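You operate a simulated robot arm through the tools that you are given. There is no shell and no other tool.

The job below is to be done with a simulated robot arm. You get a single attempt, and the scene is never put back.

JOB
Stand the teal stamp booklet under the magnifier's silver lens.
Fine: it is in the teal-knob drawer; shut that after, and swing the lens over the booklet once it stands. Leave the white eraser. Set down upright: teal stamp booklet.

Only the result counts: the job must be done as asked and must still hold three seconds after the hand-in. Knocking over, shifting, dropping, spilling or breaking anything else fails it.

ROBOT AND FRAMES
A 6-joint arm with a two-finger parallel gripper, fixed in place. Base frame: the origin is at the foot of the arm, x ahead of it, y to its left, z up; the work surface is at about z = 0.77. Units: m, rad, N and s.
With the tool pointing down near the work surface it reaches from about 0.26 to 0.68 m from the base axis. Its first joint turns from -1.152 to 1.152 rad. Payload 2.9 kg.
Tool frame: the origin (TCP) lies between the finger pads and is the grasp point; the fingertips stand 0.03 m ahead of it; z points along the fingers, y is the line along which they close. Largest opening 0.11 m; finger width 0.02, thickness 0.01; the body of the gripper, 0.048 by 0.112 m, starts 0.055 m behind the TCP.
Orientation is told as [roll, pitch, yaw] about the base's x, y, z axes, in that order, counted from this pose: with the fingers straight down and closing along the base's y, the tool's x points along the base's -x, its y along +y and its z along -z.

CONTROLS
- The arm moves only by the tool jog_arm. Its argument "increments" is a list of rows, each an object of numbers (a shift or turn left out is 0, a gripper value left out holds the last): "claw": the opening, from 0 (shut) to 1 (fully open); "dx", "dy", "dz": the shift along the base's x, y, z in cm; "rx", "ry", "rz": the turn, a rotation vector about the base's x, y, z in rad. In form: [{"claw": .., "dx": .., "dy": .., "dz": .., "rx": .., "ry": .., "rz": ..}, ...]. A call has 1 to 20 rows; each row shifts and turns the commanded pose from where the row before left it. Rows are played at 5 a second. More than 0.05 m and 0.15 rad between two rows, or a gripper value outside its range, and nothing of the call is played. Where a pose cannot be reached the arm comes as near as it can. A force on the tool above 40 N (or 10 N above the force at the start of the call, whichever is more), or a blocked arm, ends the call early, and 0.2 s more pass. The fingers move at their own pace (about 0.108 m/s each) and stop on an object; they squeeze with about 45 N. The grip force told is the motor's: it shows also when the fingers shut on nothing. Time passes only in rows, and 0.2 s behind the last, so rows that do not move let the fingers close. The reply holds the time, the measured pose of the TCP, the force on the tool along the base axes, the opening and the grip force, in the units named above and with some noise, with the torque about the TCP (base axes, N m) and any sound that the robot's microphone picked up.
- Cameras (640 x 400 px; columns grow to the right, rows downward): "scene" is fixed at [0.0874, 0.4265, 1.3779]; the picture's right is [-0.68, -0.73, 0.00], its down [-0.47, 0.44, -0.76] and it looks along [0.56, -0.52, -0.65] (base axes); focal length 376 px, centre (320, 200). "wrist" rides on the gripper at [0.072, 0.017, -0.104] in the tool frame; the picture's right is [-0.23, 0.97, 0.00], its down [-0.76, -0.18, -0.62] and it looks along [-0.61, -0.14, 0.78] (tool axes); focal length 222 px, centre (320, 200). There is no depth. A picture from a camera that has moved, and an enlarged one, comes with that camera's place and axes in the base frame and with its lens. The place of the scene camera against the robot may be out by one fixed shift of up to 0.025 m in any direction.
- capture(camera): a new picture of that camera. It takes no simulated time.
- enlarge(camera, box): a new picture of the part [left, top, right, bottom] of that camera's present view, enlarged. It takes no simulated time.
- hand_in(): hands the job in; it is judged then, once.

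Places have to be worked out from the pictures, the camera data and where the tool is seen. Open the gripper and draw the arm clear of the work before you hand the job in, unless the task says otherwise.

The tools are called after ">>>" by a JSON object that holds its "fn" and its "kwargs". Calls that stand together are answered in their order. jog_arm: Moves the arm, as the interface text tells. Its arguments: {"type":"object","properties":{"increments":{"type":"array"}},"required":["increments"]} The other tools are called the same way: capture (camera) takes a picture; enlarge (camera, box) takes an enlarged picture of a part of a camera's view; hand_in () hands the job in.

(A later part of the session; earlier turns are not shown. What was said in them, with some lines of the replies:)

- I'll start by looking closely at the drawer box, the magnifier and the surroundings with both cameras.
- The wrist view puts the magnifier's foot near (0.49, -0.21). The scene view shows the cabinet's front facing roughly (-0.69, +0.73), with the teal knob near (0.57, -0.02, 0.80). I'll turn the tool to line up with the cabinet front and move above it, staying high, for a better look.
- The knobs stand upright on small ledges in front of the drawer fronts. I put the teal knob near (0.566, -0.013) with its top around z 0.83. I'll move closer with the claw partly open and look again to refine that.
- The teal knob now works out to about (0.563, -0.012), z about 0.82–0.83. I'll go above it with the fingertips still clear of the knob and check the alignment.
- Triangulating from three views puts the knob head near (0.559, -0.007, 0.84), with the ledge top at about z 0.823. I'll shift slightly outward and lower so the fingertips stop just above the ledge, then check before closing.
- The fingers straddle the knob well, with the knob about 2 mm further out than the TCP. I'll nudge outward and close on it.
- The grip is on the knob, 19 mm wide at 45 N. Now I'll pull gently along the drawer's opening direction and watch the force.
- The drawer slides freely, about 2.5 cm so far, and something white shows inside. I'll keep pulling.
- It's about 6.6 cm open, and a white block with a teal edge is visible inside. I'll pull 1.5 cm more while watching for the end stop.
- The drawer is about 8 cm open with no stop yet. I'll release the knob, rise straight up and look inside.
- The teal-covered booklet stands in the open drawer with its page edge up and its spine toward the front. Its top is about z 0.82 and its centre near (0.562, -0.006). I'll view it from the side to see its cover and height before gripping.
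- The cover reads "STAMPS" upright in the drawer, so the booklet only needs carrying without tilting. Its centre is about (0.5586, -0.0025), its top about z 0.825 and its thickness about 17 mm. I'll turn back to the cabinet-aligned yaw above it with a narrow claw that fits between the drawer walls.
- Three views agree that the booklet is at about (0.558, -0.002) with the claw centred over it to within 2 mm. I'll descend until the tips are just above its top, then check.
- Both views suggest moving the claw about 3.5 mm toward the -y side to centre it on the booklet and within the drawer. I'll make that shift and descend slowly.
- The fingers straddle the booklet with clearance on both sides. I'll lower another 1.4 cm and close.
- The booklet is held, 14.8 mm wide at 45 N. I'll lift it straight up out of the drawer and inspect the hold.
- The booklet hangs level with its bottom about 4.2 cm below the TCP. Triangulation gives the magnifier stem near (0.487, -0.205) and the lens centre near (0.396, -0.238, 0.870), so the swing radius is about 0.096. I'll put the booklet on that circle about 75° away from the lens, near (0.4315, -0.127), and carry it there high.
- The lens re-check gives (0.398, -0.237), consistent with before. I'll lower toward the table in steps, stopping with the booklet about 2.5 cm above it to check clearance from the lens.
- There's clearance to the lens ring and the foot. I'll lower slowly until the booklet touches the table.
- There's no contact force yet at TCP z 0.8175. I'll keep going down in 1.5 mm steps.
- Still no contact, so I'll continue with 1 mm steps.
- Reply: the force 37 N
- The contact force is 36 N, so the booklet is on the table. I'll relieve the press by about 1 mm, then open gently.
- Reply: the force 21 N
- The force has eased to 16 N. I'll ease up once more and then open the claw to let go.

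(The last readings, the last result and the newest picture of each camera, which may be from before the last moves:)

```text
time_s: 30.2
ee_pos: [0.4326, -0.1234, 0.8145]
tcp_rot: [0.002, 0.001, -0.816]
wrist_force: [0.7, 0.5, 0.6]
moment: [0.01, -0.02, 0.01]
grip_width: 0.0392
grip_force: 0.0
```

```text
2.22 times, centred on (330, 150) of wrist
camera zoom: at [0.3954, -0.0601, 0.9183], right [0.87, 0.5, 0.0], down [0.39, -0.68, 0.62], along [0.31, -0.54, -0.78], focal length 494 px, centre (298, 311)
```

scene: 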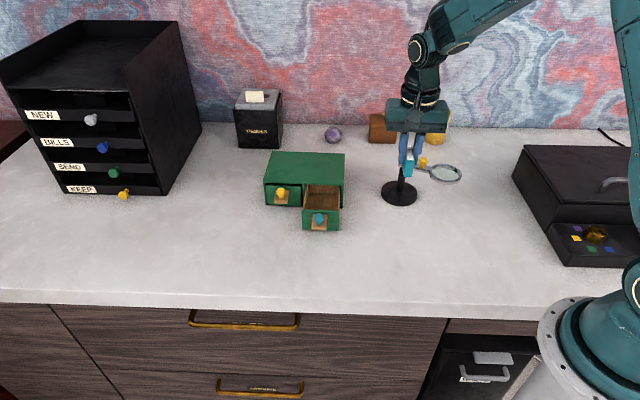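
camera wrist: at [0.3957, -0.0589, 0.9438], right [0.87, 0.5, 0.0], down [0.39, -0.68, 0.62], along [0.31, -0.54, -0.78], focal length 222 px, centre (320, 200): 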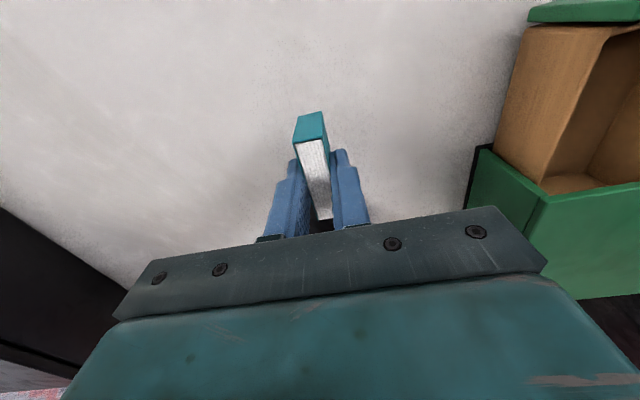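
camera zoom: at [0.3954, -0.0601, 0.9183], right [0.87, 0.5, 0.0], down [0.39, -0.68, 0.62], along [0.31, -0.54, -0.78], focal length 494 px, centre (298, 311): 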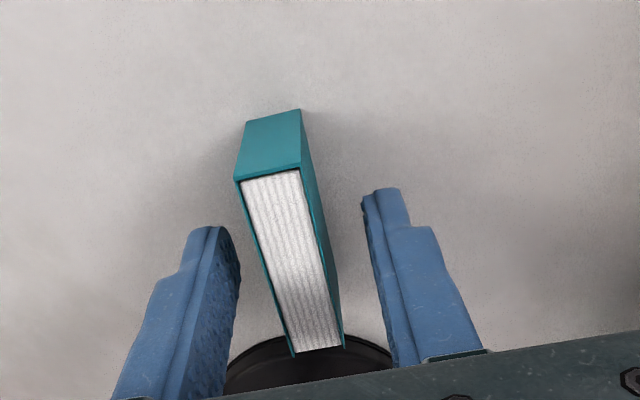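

The booklet stands upright by itself between the open fingers. I'll withdraw straight up and re-check it.

>>> {"fn": "jog_arm", "kwargs": {"increments": [{"claw": 0.36, "dz": 0.8}, {"dz": 1.5}, {"dz": 2.5}, {"dz": 3.5}, {"dz": 4}, {"dz": 4}, {}]}}

>>> {"fn": "capture", "kwargs": {"camera": "wrist"}}

>>> {"fn": "enlarge", "kwargs": {"camera": "scene", "box": [370, 130, 480, 230]}}

```text
time_s: 31.8
ee_pos: [0.4317, -0.1251, 0.9763]
tcp_rot: [0.001, 0.001, -0.816]
wrist_force: [0.5, -0.1, -0.6]
moment: [-0.01, 0.01, -0.01]
grip_width: 0.0398
grip_force: 0.1
```

```text
taken
camera wrist: at [0.3959, -0.0614, 1.0803], right [0.87, 0.5, 0.0], down [0.39, -0.68, 0.62], along [0.31, -0.54, -0.78], focal length 222 px, centre (320, 200)
```

wrist: 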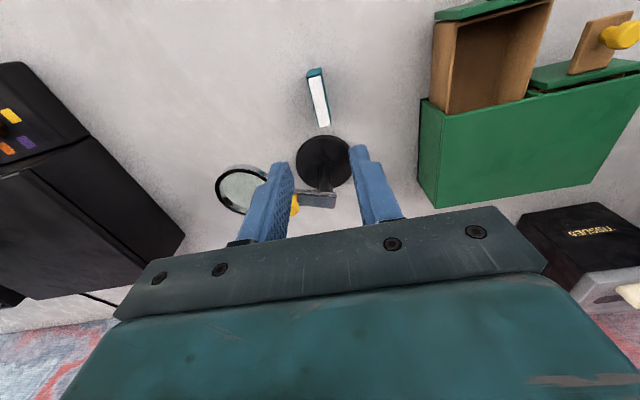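

```text
4.00 times, centred on (425, 180) of scene
camera zoom: at [0.0874, 0.4265, 1.3779], right [-0.68, -0.73, 0.0], down [-0.47, 0.44, -0.76], along [0.56, -0.52, -0.65], focal length 1502 px, centre (-100, 280)
```

zoom: 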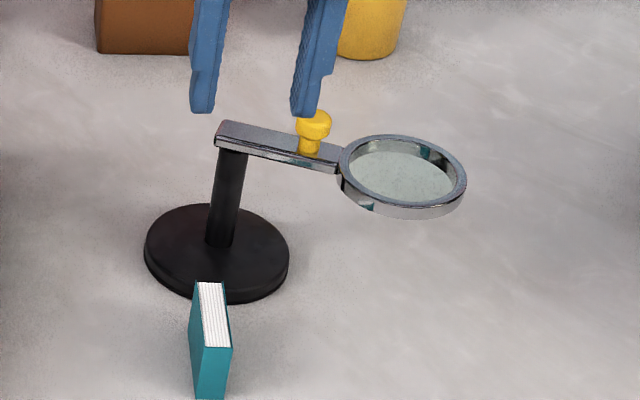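

The booklet stands at about (0.431, -0.123), roughly 0.098 m from the stem axis, which matches the lens radius. Now I'll return above the drawer's teal knob to shut it.

>>> {"fn": "jog_arm", "kwargs": {"increments": [{"claw": 0.55, "dx": 1.0, "dy": 2.4}, {"dx": 1.47, "dy": 3.56}, {"dx": 1.47, "dy": 3.56}, {"dx": 1.47, "dy": 3.56}, {"dx": 1.2, "dy": 2.9}, {"dx": 0.74, "dy": 1.82}, {"dz": -3}, {"dz": -3}, {}]}}

>>> {"fn": "enlarge", "kwargs": {"camera": "wrist", "box": [220, 60, 440, 240]}}

>>> {"fn": "enlarge", "kwargs": {"camera": "scene", "box": [280, 150, 370, 240]}}

```text
time_s: 33.8
ee_pos: [0.5079, 0.0517, 0.9174]
tcp_rot: [0.0, 0.0, -0.817]
wrist_force: [0.5, -0.3, -0.8]
moment: [-0.02, -0.01, 0.0]
grip_width: 0.0606
grip_force: 0.1
```

```text
2.22 times, centred on (330, 150) of wrist
camera zoom: at [0.4712, 0.1171, 1.0222], right [0.87, 0.5, 0.0], down [0.39, -0.68, 0.62], along [0.31, -0.54, -0.78], focal length 494 px, centre (298, 311)
```

zoom: 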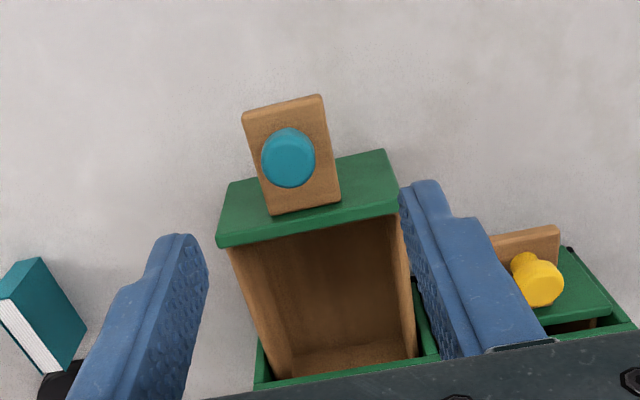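

```text
4.44 times, centred on (325, 195) of scene
camera zoom: at [0.0874, 0.4265, 1.3779], right [-0.68, -0.73, 0.0], down [-0.47, 0.44, -0.76], along [0.56, -0.52, -0.65], focal length 1669 px, centre (298, 222)
```

zoom: 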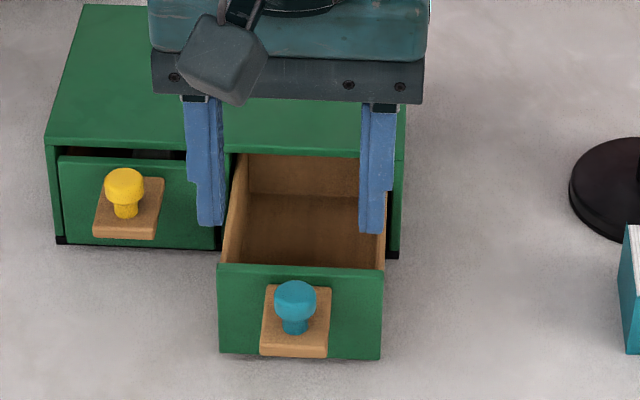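

The knob is at about (0.504, 0.053, 0.84). I'll align, lower to the same height as before and grip it.

>>> {"fn": "jog_arm", "kwargs": {"increments": [{"claw": 0.55, "dx": -0.3, "dy": 0.15, "dz": -1.5}, {"dz": -2.0}, {"dz": -1.2}, {"dz": -0.8}, {}, {"claw": 0}, {}, {}, {}]}}

>>> {"fn": "enlarge", "kwargs": {"camera": "scene", "box": [280, 150, 370, 240]}}

```text
time_s: 35.8
ee_pos: [0.5036, 0.0533, 0.8614]
tcp_rot: [0.0, 0.002, -0.817]
wrist_force: [2.4, 1.2, 1.1]
moment: [-0.37, 0.18, -0.02]
grip_width: 0.019
grip_force: 44.8
```

```text
4.44 times, centred on (325, 195) of scene
camera zoom: at [0.0875, 0.4266, 1.3779], right [-0.68, -0.73, 0.0], down [-0.47, 0.44, -0.76], along [0.56, -0.52, -0.65], focal length 1669 px, centre (298, 222)
```

zoom: 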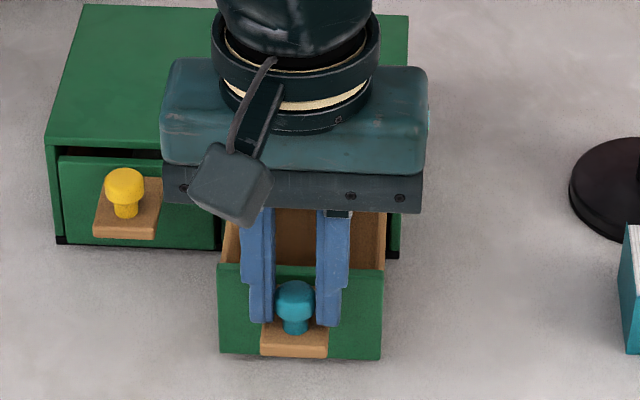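

The knob is gripped again. I'll push the drawer in by 7 cm and then finish in small steps.

>>> {"fn": "jog_arm", "kwargs": {"increments": [{"claw": 0, "dx": 0.342, "dy": -0.365}, {"dx": 0.684, "dy": -0.73}, {"dx": 0.684, "dy": -0.73}, {"dx": 0.684, "dy": -0.73}, {"dx": 0.684, "dy": -0.73}, {"dx": 0.684, "dy": -0.73}, {"dx": 0.684, "dy": -0.73}, {"dx": 0.342, "dy": -0.365}, {}]}}

>>> {"fn": "enlarge", "kwargs": {"camera": "scene", "box": [270, 140, 370, 230]}}

```text
time_s: 37.8
ee_pos: [0.5511, 0.0036, 0.8631]
tcp_rot: [-0.002, 0.002, -0.815]
wrist_force: [-0.4, 0.2, 0.0]
moment: [-0.72, -0.08, 0.01]
grip_width: 0.0193
grip_force: 44.8
```

```text
4.44 times, centred on (320, 185) of scene
camera zoom: at [0.0874, 0.4265, 1.3779], right [-0.68, -0.73, 0.0], down [-0.47, 0.44, -0.76], along [0.56, -0.52, -0.65], focal length 1669 px, centre (320, 267)
```

zoom: 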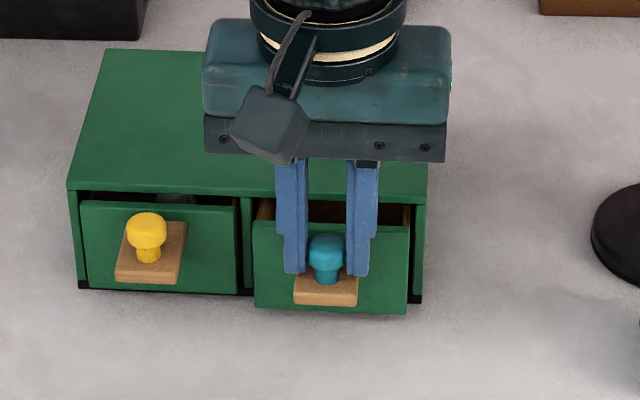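

About 1.3 cm remains. I'll finish in small steps and watch for the closing stop.

>>> {"fn": "jog_arm", "kwargs": {"increments": [{"claw": 0, "dx": 0.342, "dy": -0.365}, {"dx": 0.274, "dy": -0.292}, {}]}}

>>> {"fn": "enlarge", "kwargs": {"camera": "scene", "box": [270, 140, 370, 230]}}

```text
time_s: 38.6
ee_pos: [0.5582, -0.0033, 0.863]
tcp_rot: [0.003, -0.001, -0.817]
wrist_force: [-2.3, -1.6, 12.0]
moment: [0.21, 0.9, 0.05]
grip_width: 0.0191
grip_force: 45.3
```

```text
4.44 times, centred on (320, 185) of scene
camera zoom: at [0.0872, 0.4264, 1.3779], right [-0.68, -0.73, 0.0], down [-0.47, 0.44, -0.76], along [0.56, -0.52, -0.65], focal length 1669 px, centre (320, 267)
```

zoom: 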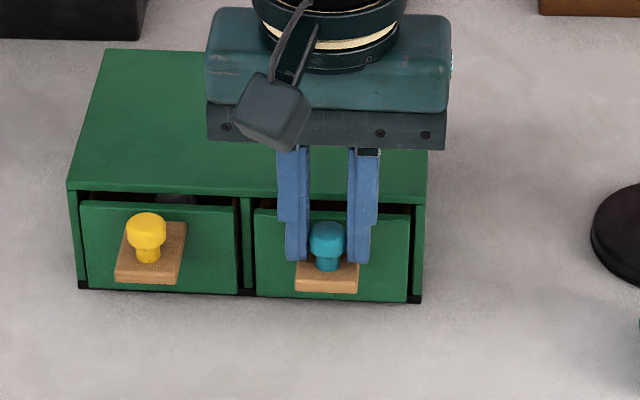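

It's nearly shut, with about 3–4 mm to go. I'll push two more tiny steps.

>>> {"fn": "jog_arm", "kwargs": {"increments": [{"claw": 0, "dx": 0.137, "dy": -0.146}, {"dx": 0.103, "dy": -0.11}, {}]}}

>>> {"fn": "enlarge", "kwargs": {"camera": "scene", "box": [270, 140, 370, 230]}}

```text
time_s: 39.4
ee_pos: [0.5587, -0.0038, 0.8616]
tcp_rot: [-0.003, 0.004, -0.817]
wrist_force: [-22.6, 3.4, 22.9]
moment: [0.21, 0.13, -0.04]
grip_width: 0.0192
grip_force: 44.6
```

```text
4.44 times, centred on (320, 185) of scene
camera zoom: at [0.0865, 0.4266, 1.3779], right [-0.68, -0.73, 0.0], down [-0.47, 0.44, -0.76], along [0.56, -0.52, -0.65], focal length 1669 px, centre (320, 267)
```

zoom: 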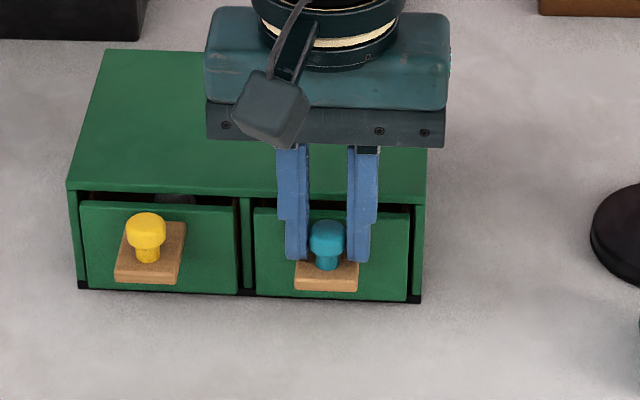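

The reaction force rose to about 23 N, so the drawer is at its stop. I'll release the knob, rise clear and compare with the original closed view.

>>> {"fn": "jog_arm", "kwargs": {"increments": [{"claw": 0, "dx": -0.05, "dy": 0.05}, {"claw": 0.5}, {}, {"dz": 1.5}, {"dz": 3}, {"dz": 4}, {"dz": 4}, {}]}}

>>> {"fn": "enlarge", "kwargs": {"camera": "scene", "box": [240, 130, 370, 220]}}

>>> {"fn": "capture", "kwargs": {"camera": "scene"}}

>>> {"fn": "enlarge", "kwargs": {"camera": "wrist", "box": [230, 60, 450, 220]}}

```text
time_s: 41.2
ee_pos: [0.5576, -0.0073, 0.987]
tcp_rot: [-0.001, 0.0, -0.817]
wrist_force: [1.3, -0.2, 0.0]
moment: [-0.02, 0.03, 0.02]
grip_width: 0.055
grip_force: 0.0
```

```text
4.44 times, centred on (305, 175) of scene
camera zoom: at [0.0874, 0.4265, 1.3779], right [-0.68, -0.73, 0.0], down [-0.47, 0.44, -0.76], along [0.56, -0.52, -0.65], focal length 1669 px, centre (387, 311)
```

zoom: 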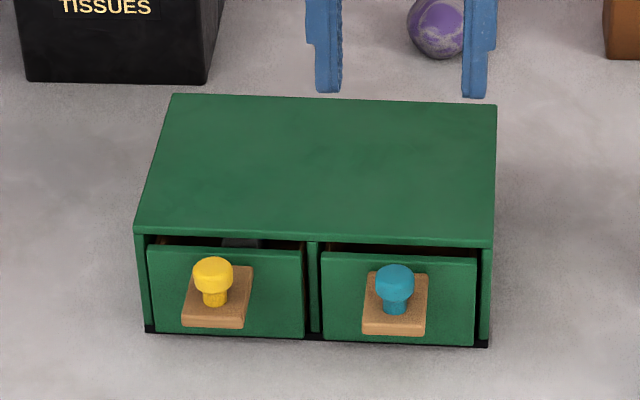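

```text
taken
```

scene: 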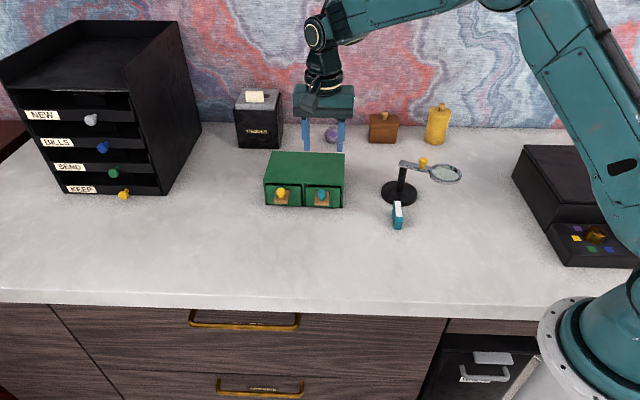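

```text
2.50 times, centred on (340, 140) of wrist
camera zoom: at [0.5203, 0.0585, 1.0914], right [0.87, 0.5, 0.0], down [0.39, -0.68, 0.62], along [0.31, -0.54, -0.78], focal length 555 px, centre (270, 350)
```

zoom: 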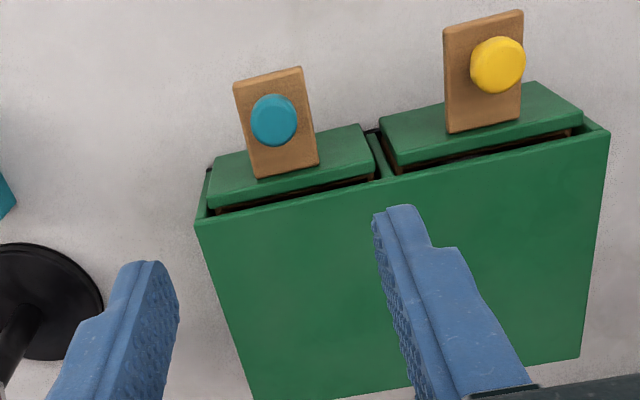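

The drawer is shut and sits flush like the yellow one. Next is the lens, so I'll rise and turn to view the magnifier's yellow knob from the lens side, keeping high over everything.

>>> {"fn": "jog_arm", "kwargs": {"increments": [{"claw": 0.5, "dz": 2.0}, {"dx": -2.33, "dy": -3.0, "dz": 0.3, "rz": 0.1457}, {"dx": -2.33, "dy": -3.0, "dz": 0.3, "rz": 0.1457}, {"dx": -2.33, "dy": -3.0, "dz": 0.3, "rz": 0.1457}, {"dx": -2.33, "dy": -3.0, "dz": 0.3, "rz": 0.1457}, {"dx": -2.33, "dy": -3.0, "dz": 0.3, "rz": 0.1457}, {"dx": -2.33, "dy": -3.0, "dz": 0.3, "rz": 0.1457}, {"dx": -2.33, "dy": -3.0, "dz": 0.3, "rz": 0.1457}, {"dx": -2.33, "dy": -3.0, "dz": 0.3, "rz": 0.1457}, {}, {}]}}

>>> {"fn": "capture", "kwargs": {"camera": "wrist"}}

>>> {"fn": "enlarge", "kwargs": {"camera": "scene", "box": [370, 130, 480, 240]}}

```text
time_s: 43.6
ee_pos: [0.3732, -0.2457, 1.0306]
tcp_rot: [0.0, -0.002, 0.351]
wrist_force: [-0.2, 0.1, -0.2]
moment: [0.02, 0.03, 0.03]
grip_width: 0.0549
grip_force: 0.0
```

```text
taken
camera wrist: at [0.2997, -0.2542, 1.1344], right [-0.12, 0.99, 0.0], down [0.78, 0.09, 0.62], along [0.62, 0.08, -0.78], focal length 222 px, centre (320, 200)
```

wrist: 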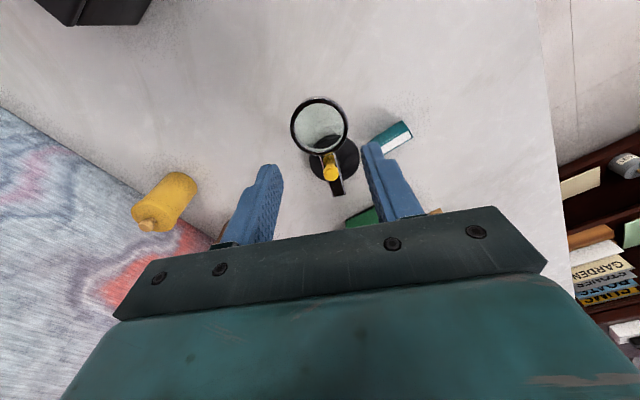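

```text
3.64 times, centred on (425, 185) of scene
camera zoom: at [0.0874, 0.4265, 1.3779], right [-0.68, -0.73, 0.0], down [-0.47, 0.44, -0.76], along [0.56, -0.52, -0.65], focal length 1365 px, centre (-62, 254)
```

zoom: 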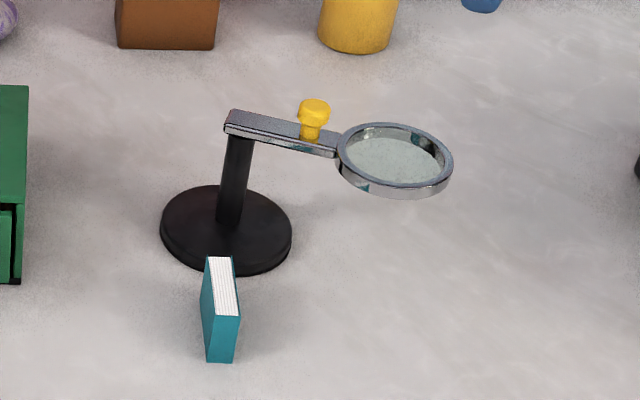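

>>> {"fn": "enlarge", "kwargs": {"camera": "wrist", "box": [260, 80, 440, 220]}}

>>> {"fn": "enlarge", "kwargs": {"camera": "scene", "box": [420, 150, 470, 190]}}

```text
2.86 times, centred on (350, 150) of wrist
camera zoom: at [0.2997, -0.2542, 1.1344], right [-0.12, 0.99, 0.0], down [0.78, 0.09, 0.62], along [0.62, 0.08, -0.78], focal length 635 px, centre (234, 343)
```

zoom: 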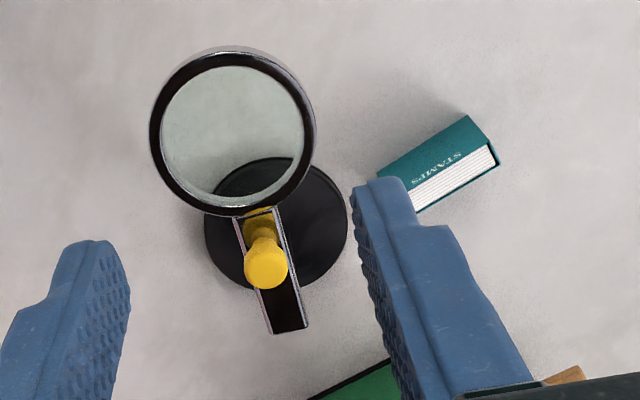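

```text
10.00 times, centred on (445, 170) of scene
camera zoom: at [0.0874, 0.4265, 1.3779], right [-0.68, -0.73, 0.0], down [-0.47, 0.44, -0.76], along [0.56, -0.52, -0.65], focal length 3755 px, centre (-930, 500)
```

zoom: 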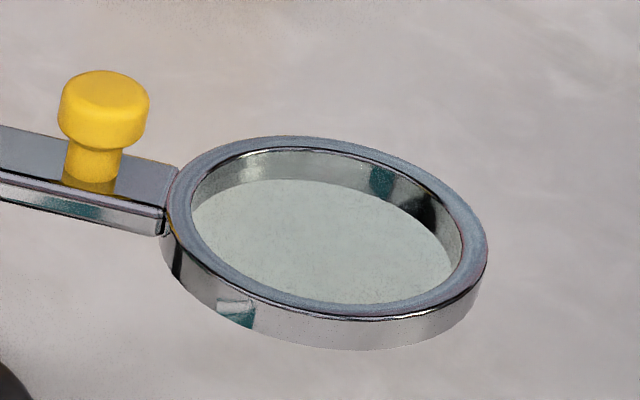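

Combining views, the lens centre is about (0.397, -0.242, 0.866). The yellow knob on its arm is about (0.448, -0.221), head near z 0.885, roughly 4.3 cm from the stem axis. I'll move above the knob for a closer check before gripping.

>>> {"fn": "jog_arm", "kwargs": {"increments": [{"claw": 0.5, "dx": 2.4, "dy": 0.8, "dz": -2, "rz": 0.06}, {"dx": 2.5, "dy": 0.8, "dz": -2.5}, {"dx": 2.5, "dy": 0.8, "dz": -2.5}, {"dz": -1.5}, {}, {}]}}

>>> {"fn": "enlarge", "kwargs": {"camera": "wrist", "box": [220, 60, 440, 240]}}

>>> {"fn": "enlarge", "kwargs": {"camera": "scene", "box": [380, 120, 480, 210]}}

```text
time_s: 45.0
ee_pos: [0.4471, -0.221, 0.9448]
tcp_rot: [0.0, 0.002, 0.411]
wrist_force: [0.0, 0.5, 0.8]
moment: [0.0, 0.02, 0.0]
grip_width: 0.0551
grip_force: 0.0
```

```text
2.22 times, centred on (330, 150) of wrist
camera zoom: at [0.374, -0.2341, 1.0491], right [-0.18, 0.98, 0.0], down [0.77, 0.14, 0.62], along [0.61, 0.11, -0.78], focal length 494 px, centre (298, 311)
```

zoom: 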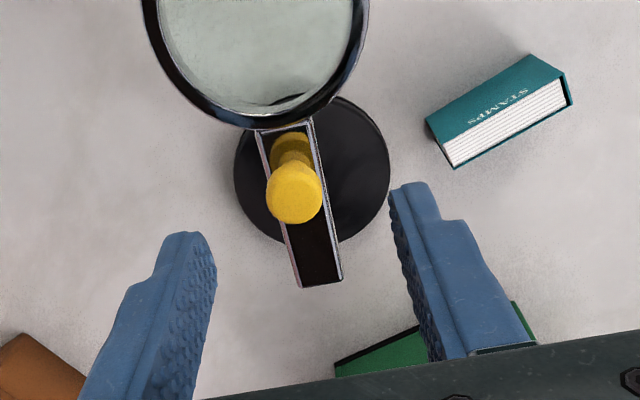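

```text
4.44 times, centred on (430, 165) of scene
camera zoom: at [0.0874, 0.4265, 1.3779], right [-0.68, -0.73, 0.0], down [-0.47, 0.44, -0.76], along [0.56, -0.52, -0.65], focal length 1669 px, centre (-169, 356)
```

zoom: 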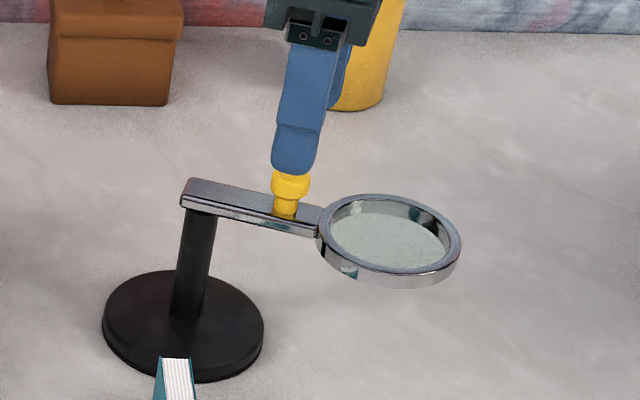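

The closer view puts the knob top at (0.4467, -0.2213, 0.893), directly under the TCP, with the arm's top surface near z 0.868. I'll lower around the knob and cage it loosely instead of clamping, so the stand isn't dragged during the swing.

>>> {"fn": "jog_arm", "kwargs": {"increments": [{"claw": 0.5, "dz": -1.5}, {"dz": -1.3}, {"dz": -1.1}, {}, {"claw": 0.25}, {}, {}]}}

>>> {"fn": "enlarge", "kwargs": {"camera": "wrist", "box": [220, 60, 440, 240]}}

>>> {"fn": "enlarge", "kwargs": {"camera": "scene", "box": [380, 130, 480, 220]}}

```text
time_s: 46.6
ee_pos: [0.4465, -0.2198, 0.9071]
tcp_rot: [0.0, 0.001, 0.411]
wrist_force: [0.1, -0.3, -0.6]
moment: [0.0, -0.01, -0.01]
grip_width: 0.0276
grip_force: 0.0
```

```text
2.22 times, centred on (330, 150) of wrist
camera zoom: at [0.3743, -0.2334, 1.0116], right [-0.18, 0.98, 0.0], down [0.77, 0.14, 0.62], along [0.61, 0.11, -0.78], focal length 494 px, centre (298, 311)
```

zoom: 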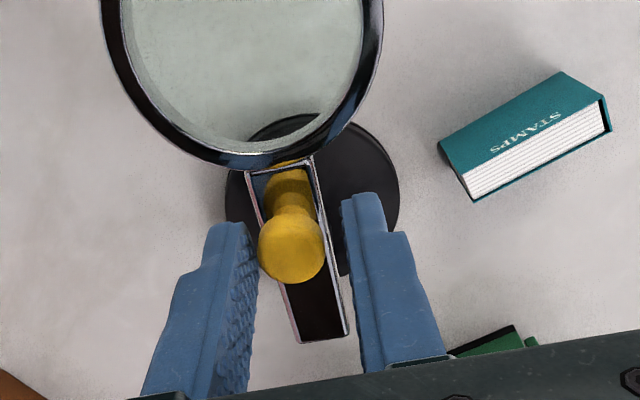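

```text
4.44 times, centred on (430, 175) of scene
camera zoom: at [0.0874, 0.4265, 1.3779], right [-0.68, -0.73, 0.0], down [-0.47, 0.44, -0.76], along [0.56, -0.52, -0.65], focal length 1669 px, centre (-169, 311)
```

zoom: 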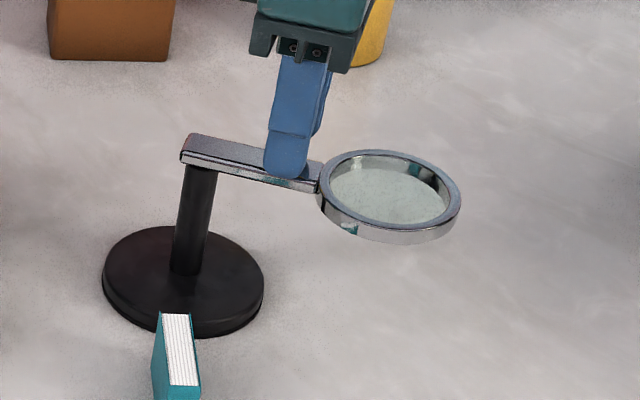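

The knob is caged between the fingers. I'll start the swing along the arc with just a few steps and check that the lens turns and the stand stays put.

>>> {"fn": "jog_arm", "kwargs": {"increments": [{"claw": 0.25, "dz": -0.2}, {"dx": -0.141, "dy": 0.4, "rz": -0.0985}, {"dx": -0.102, "dy": 0.413, "rz": -0.0985}, {"dx": -0.06, "dy": 0.42, "rz": -0.0985}, {}]}}

>>> {"fn": "enlarge", "kwargs": {"camera": "wrist", "box": [220, 60, 440, 240]}}

>>> {"fn": "enlarge", "kwargs": {"camera": "scene", "box": [380, 130, 480, 220]}}

```text
time_s: 47.8
ee_pos: [0.4422, -0.2072, 0.9057]
tcp_rot: [0.001, -0.001, 0.114]
wrist_force: [-0.2, 0.3, 0.4]
moment: [0.0, 0.03, -0.04]
grip_width: 0.0277
grip_force: 0.1
```

```text
2.22 times, centred on (330, 150) of wrist
camera zoom: at [0.3691, -0.199, 1.0094], right [0.12, 0.99, 0.0], down [0.78, -0.09, 0.62], along [0.62, -0.07, -0.78], focal length 494 px, centre (298, 311)
```

zoom: 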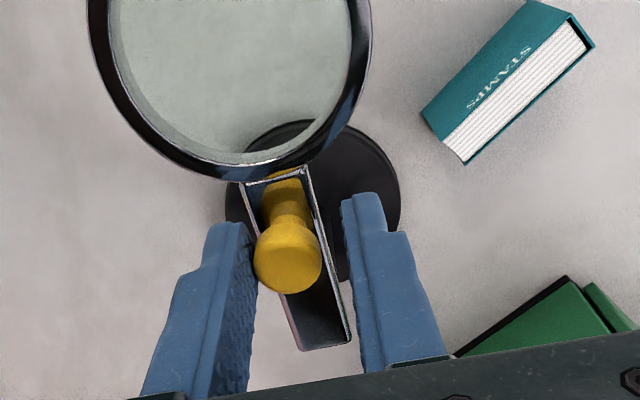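

```text
4.44 times, centred on (430, 175) of scene
camera zoom: at [0.0874, 0.4265, 1.3779], right [-0.68, -0.73, 0.0], down [-0.47, 0.44, -0.76], along [0.56, -0.52, -0.65], focal length 1669 px, centre (-169, 311)
```

zoom: 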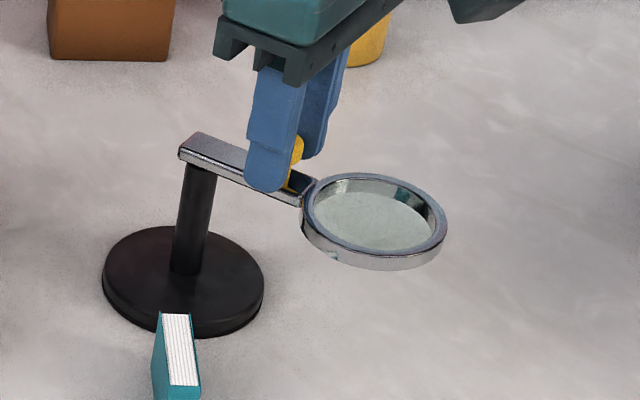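

The lens is turning smoothly, the foot hasn't moved and the force is negligible. I'll continue along the arc.

>>> {"fn": "jog_arm", "kwargs": {"increments": [{"claw": 0.25, "dx": -0.019, "dy": 0.423, "rz": -0.0985}, {"dx": 0.023, "dy": 0.424, "rz": -0.0985}, {"dx": 0.064, "dy": 0.42, "rz": -0.0985}, {"dx": 0.106, "dy": 0.41, "rz": -0.0985}, {"dx": 0.145, "dy": 0.399, "rz": -0.0985}, {"dx": 0.184, "dy": 0.383, "rz": -0.0985}, {"dx": 0.22, "dy": 0.362, "rz": -0.0985}, {}]}}

>>> {"fn": "enlarge", "kwargs": {"camera": "wrist", "box": [220, 60, 440, 240]}}

>>> {"fn": "enlarge", "kwargs": {"camera": "scene", "box": [380, 130, 480, 220]}}

```text
time_s: 49.6
ee_pos: [0.4497, -0.1805, 0.9053]
tcp_rot: [0.0, 0.0, -0.576]
wrist_force: [-0.6, 0.4, -0.5]
moment: [-0.05, 0.01, -0.01]
grip_width: 0.0274
grip_force: 0.2
```

```text
2.22 times, centred on (330, 150) of wrist
camera zoom: at [0.3988, -0.1276, 1.0094], right [0.72, 0.69, 0.0], down [0.54, -0.56, 0.62], along [0.43, -0.45, -0.78], focal length 494 px, centre (298, 311)
```

zoom: 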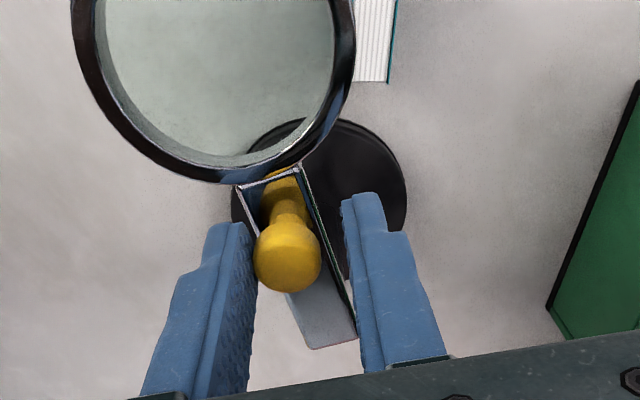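

```text
4.44 times, centred on (430, 175) of scene
camera zoom: at [0.0874, 0.4265, 1.3779], right [-0.68, -0.73, 0.0], down [-0.47, 0.44, -0.76], along [0.56, -0.52, -0.65], focal length 1669 px, centre (-169, 311)
```

zoom: 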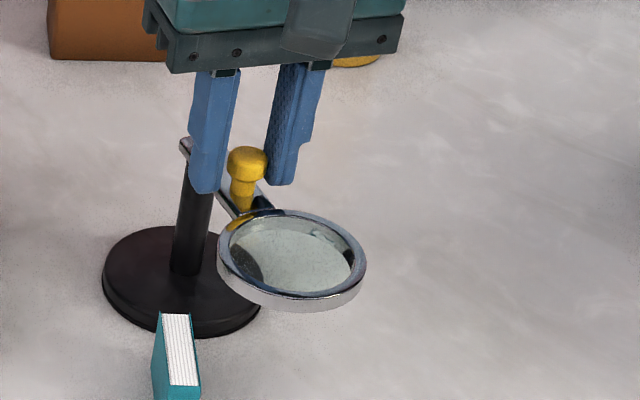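

It's still smooth, and the booklet and foot are unchanged. I'll do the next four arc steps and then judge the lens against the booklet.

>>> {"fn": "jog_arm", "kwargs": {"increments": [{"claw": 0.25, "dx": 0.255, "dy": 0.339, "rz": -0.0985}, {"dx": 0.287, "dy": 0.313, "rz": -0.0985}, {"dx": 0.317, "dy": 0.282, "rz": -0.0985}, {"dx": 0.343, "dy": 0.25, "rz": -0.0985}, {}]}}

>>> {"fn": "capture", "kwargs": {"camera": "wrist"}}

>>> {"fn": "enlarge", "kwargs": {"camera": "scene", "box": [370, 130, 480, 240]}}

```text
time_s: 50.8
ee_pos: [0.4625, -0.1692, 0.9035]
tcp_rot: [-0.001, 0.002, -0.97]
wrist_force: [0.3, -1.0, -0.9]
moment: [0.01, -0.01, 0.01]
grip_width: 0.0276
grip_force: 0.3
```

```text
taken
camera wrist: at [0.436, -0.0997, 1.0088], right [0.93, 0.36, 0.0], down [0.28, -0.73, 0.62], along [0.23, -0.58, -0.78], focal length 222 px, centre (320, 200)
```

wrist: 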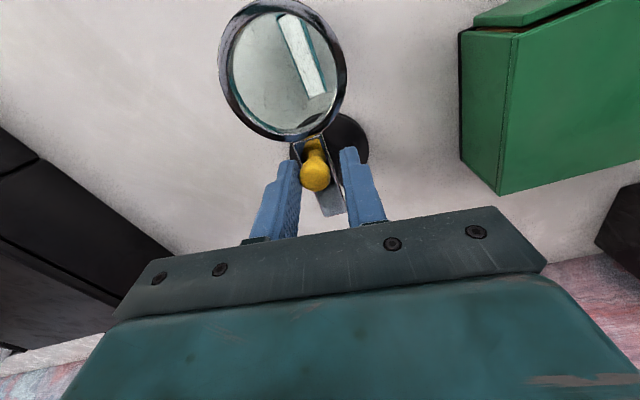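

```text
3.64 times, centred on (425, 185) of scene
camera zoom: at [0.0874, 0.4265, 1.3779], right [-0.68, -0.73, 0.0], down [-0.47, 0.44, -0.76], along [0.56, -0.52, -0.65], focal length 1365 px, centre (-62, 254)
```

zoom: 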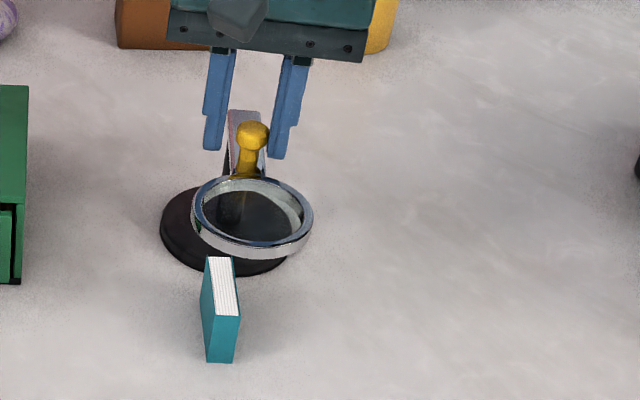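

The lens centre is now at about (0.425, -0.126), roughly 8 mm short of the booklet centre (0.432, -0.122). One more step of about 5° should centre it.

>>> {"fn": "jog_arm", "kwargs": {"increments": [{"claw": 0.25, "dx": 0.158, "dy": 0.097, "rz": -0.043}, {"dx": 0.158, "dy": 0.092, "rz": -0.043}, {}, {}]}}

>>> {"fn": "capture", "kwargs": {"camera": "wrist"}}

>>> {"fn": "enlarge", "kwargs": {"camera": "scene", "box": [370, 130, 480, 240]}}

```text
time_s: 51.8
ee_pos: [0.4651, -0.1674, 0.9042]
tcp_rot: [-0.001, 0.003, -1.054]
wrist_force: [-0.2, 0.3, 0.8]
moment: [0.02, 0.0, 0.01]
grip_width: 0.0277
grip_force: 0.0
```

```text
taken
camera wrist: at [0.4449, -0.0957, 1.009], right [0.96, 0.28, 0.0], down [0.22, -0.75, 0.62], along [0.18, -0.6, -0.78], focal length 222 px, centre (320, 200)
```

wrist: 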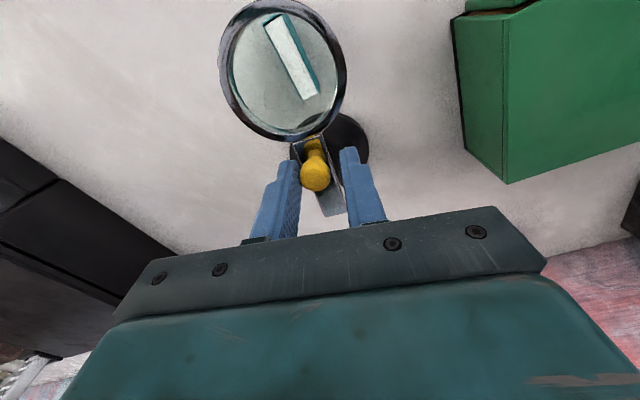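

```text
3.64 times, centred on (425, 185) of scene
camera zoom: at [0.0874, 0.4265, 1.3779], right [-0.68, -0.73, 0.0], down [-0.47, 0.44, -0.76], along [0.56, -0.52, -0.65], focal length 1365 px, centre (-62, 254)
```

zoom: 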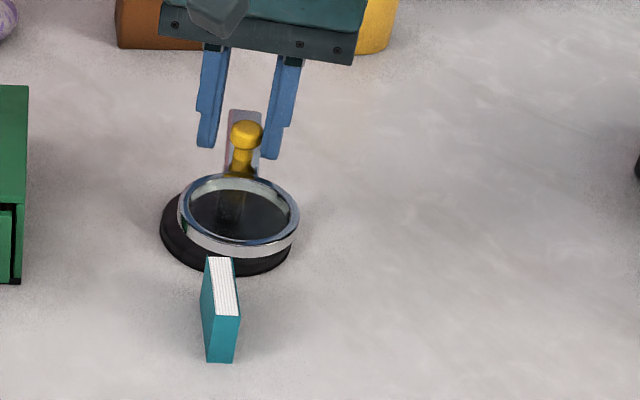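

The lens centre computes to (0.431, -0.122), directly over the booklet at (0.432, -0.122). I'll open slightly, lift off the knob, and draw the arm back.

>>> {"fn": "jog_arm", "kwargs": {"increments": [{"claw": 0.4}, {}, {"dz": 1.5}, {"dz": 3}, {"dz": 4}, {"dz": 4}, {}]}}

>>> {"fn": "capture", "kwargs": {"camera": "wrist"}}

>>> {"fn": "enlarge", "kwargs": {"camera": "scene", "box": [370, 130, 480, 240]}}

```text
time_s: 53.4
ee_pos: [0.468, -0.1676, 1.0316]
tcp_rot: [0.001, 0.0, -1.053]
wrist_force: [0.1, -0.4, -0.5]
moment: [-0.02, -0.01, 0.01]
grip_width: 0.0438
grip_force: 0.1
```

```text
taken
camera wrist: at [0.4463, -0.0971, 1.1356], right [0.96, 0.28, 0.0], down [0.22, -0.75, 0.62], along [0.18, -0.6, -0.78], focal length 222 px, centre (320, 200)
```

wrist: 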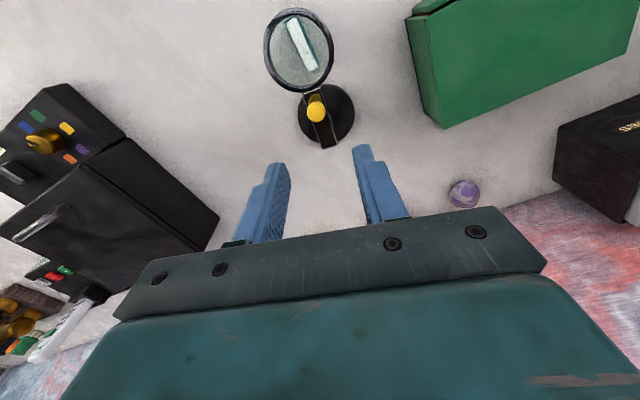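

```text
3.64 times, centred on (425, 185) of scene
camera zoom: at [0.0874, 0.4265, 1.3779], right [-0.68, -0.73, 0.0], down [-0.47, 0.44, -0.76], along [0.56, -0.52, -0.65], focal length 1365 px, centre (-62, 254)
```

zoom: 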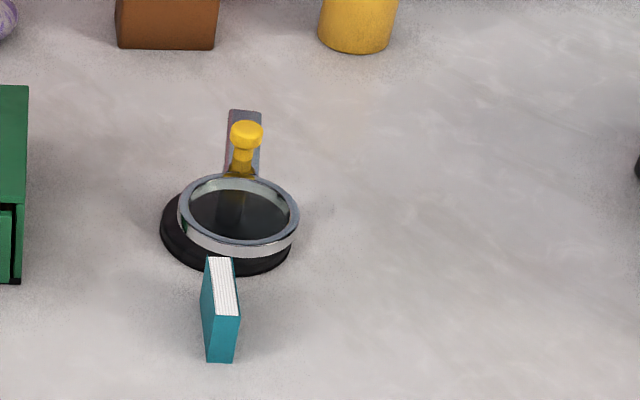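

The lens rests over the standing booklet and the stand hasn't moved. Before finishing, I'll repeat the earlier viewpoint above the cabinet to confirm the drawer is fully shut.

>>> {"fn": "jog_arm", "kwargs": {"increments": [{"claw": 0.4, "dx": 0.68, "dy": 3.28, "rz": 0.039}, {"dx": 0.68, "dy": 3.28, "rz": 0.039}, {"dx": 0.68, "dy": 3.28, "rz": 0.039}, {"dx": 0.68, "dy": 3.28, "rz": 0.039, "dz": -1.5}, {"dx": 0.68, "dy": 3.28, "rz": 0.039, "dz": -1.5}, {"dx": 0.68, "dy": 3.28, "rz": 0.039, "dz": -1.5}, {"claw": 1}, {}, {}, {}]}}

>>> {"fn": "capture", "kwargs": {"camera": "wrist"}}

>>> {"fn": "enlarge", "kwargs": {"camera": "wrist", "box": [280, 100, 450, 240]}}

```text
time_s: 55.6
ee_pos: [0.5064, 0.0303, 0.9845]
tcp_rot: [-0.001, 0.002, -0.821]
wrist_force: [-1.0, -0.3, -0.3]
moment: [0.01, 0.0, 0.0]
grip_width: 0.11
grip_force: 0.1
```

```text
taken
camera wrist: at [0.4696, 0.0942, 1.0889], right [0.87, 0.5, 0.0], down [0.39, -0.68, 0.62], along [0.31, -0.54, -0.78], focal length 222 px, centre (320, 200)
```

wrist: 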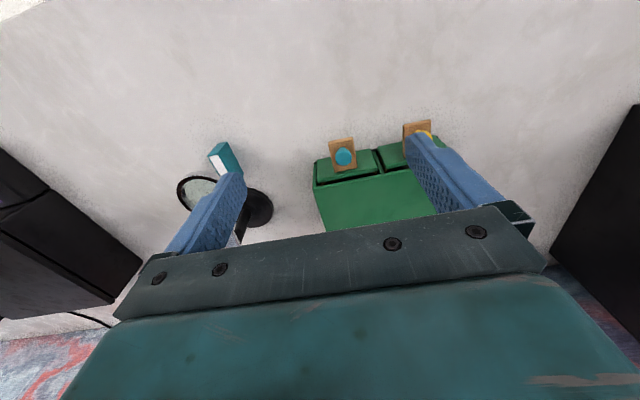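

```text
2.86 times, centred on (365, 170) of wrist
camera zoom: at [0.4696, 0.0942, 1.0889], right [0.87, 0.5, 0.0], down [0.39, -0.68, 0.62], along [0.31, -0.54, -0.78], focal length 635 px, centre (191, 286)
```

zoom: 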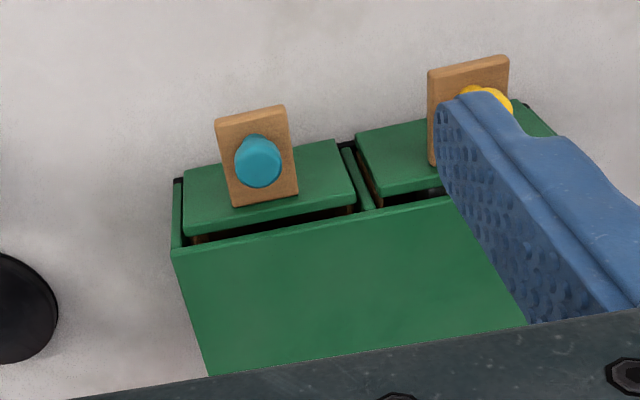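

The drawer front sits exactly as it did at the start, fully shut, and the claw is open. I'll draw the arm back and up, away from everything, and take a last look.

>>> {"fn": "jog_arm", "kwargs": {"increments": [{"claw": 1, "dz": 2.5}, {"dx": -2, "dy": 1.5, "dz": 2}, {"dx": -3, "dy": 2, "dz": 1}, {"dx": -3, "dy": 2, "dz": 0.5}, {"dx": -2, "dy": 1.5}, {}, {}]}}

>>> {"fn": "capture", "kwargs": {"camera": "scene"}}

>>> {"fn": "enlarge", "kwargs": {"camera": "scene", "box": [370, 140, 470, 240]}}

>>> {"fn": "enlarge", "kwargs": {"camera": "scene", "box": [240, 130, 370, 220]}}

```text
time_s: 57.2
ee_pos: [0.4064, 0.0996, 1.0428]
tcp_rot: [0.001, -0.001, -0.82]
wrist_force: [0.0, -0.4, -0.6]
moment: [0.03, 0.0, -0.01]
grip_width: 0.11
grip_force: 0.1
```

```text
taken
```

scene: 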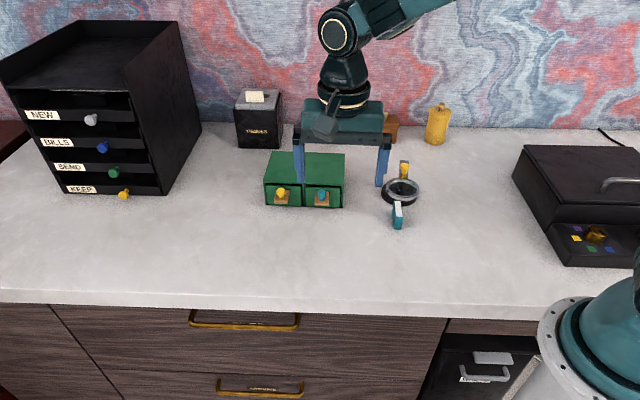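

```text
4.00 times, centred on (420, 190) of scene
camera zoom: at [0.0874, 0.4265, 1.3779], right [-0.68, -0.73, 0.0], down [-0.47, 0.44, -0.76], along [0.56, -0.52, -0.65], focal length 1502 px, centre (-80, 240)
```

zoom: 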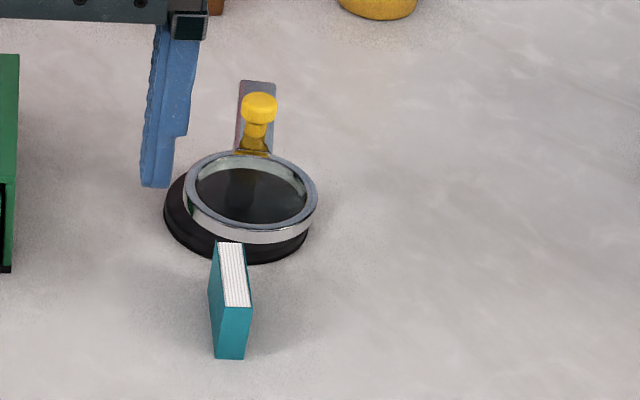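

```text
4.44 times, centred on (305, 175) of scene
camera zoom: at [0.0874, 0.4265, 1.3779], right [-0.68, -0.73, 0.0], down [-0.47, 0.44, -0.76], along [0.56, -0.52, -0.65], focal length 1669 px, centre (387, 311)
```

zoom: 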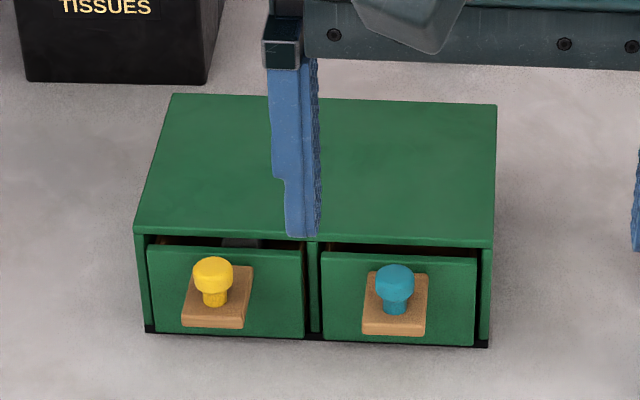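

The final views show the booklet standing upright under the silver lens, the teal-knob drawer shut, everything else in place, and the claw open and clear. I'm handing in.

>>> {"fn": "hand_in", "kwargs": {}}

```text
The job is handed in.
```

The job is handed in. The teal stamp booklet stands upright under the magnifier's silver lens, with the lens centred to within a few millimetres of it. The judge's verdict hasn't come back.

- **Drawer:** the teal-knob drawer is shut and sits within about 1 mm of where it started.
- **Cabinet:** comparing the before and after pictures, the green cabinet's front edge appears to have moved about 2 mm while I pulled and pushed the drawer. I left it, since nudging it back risked more movement.
- **Eraser:** I never saw the white eraser. It wasn't visible in the part of the drawer I could see once the booklet was out, and the booklet is the only thing I picked up.
- **Magnifier:** the stand stayed in place while I swung the lens.
- **Arm:** the gripper is open, drawn back and up, clear of everything.
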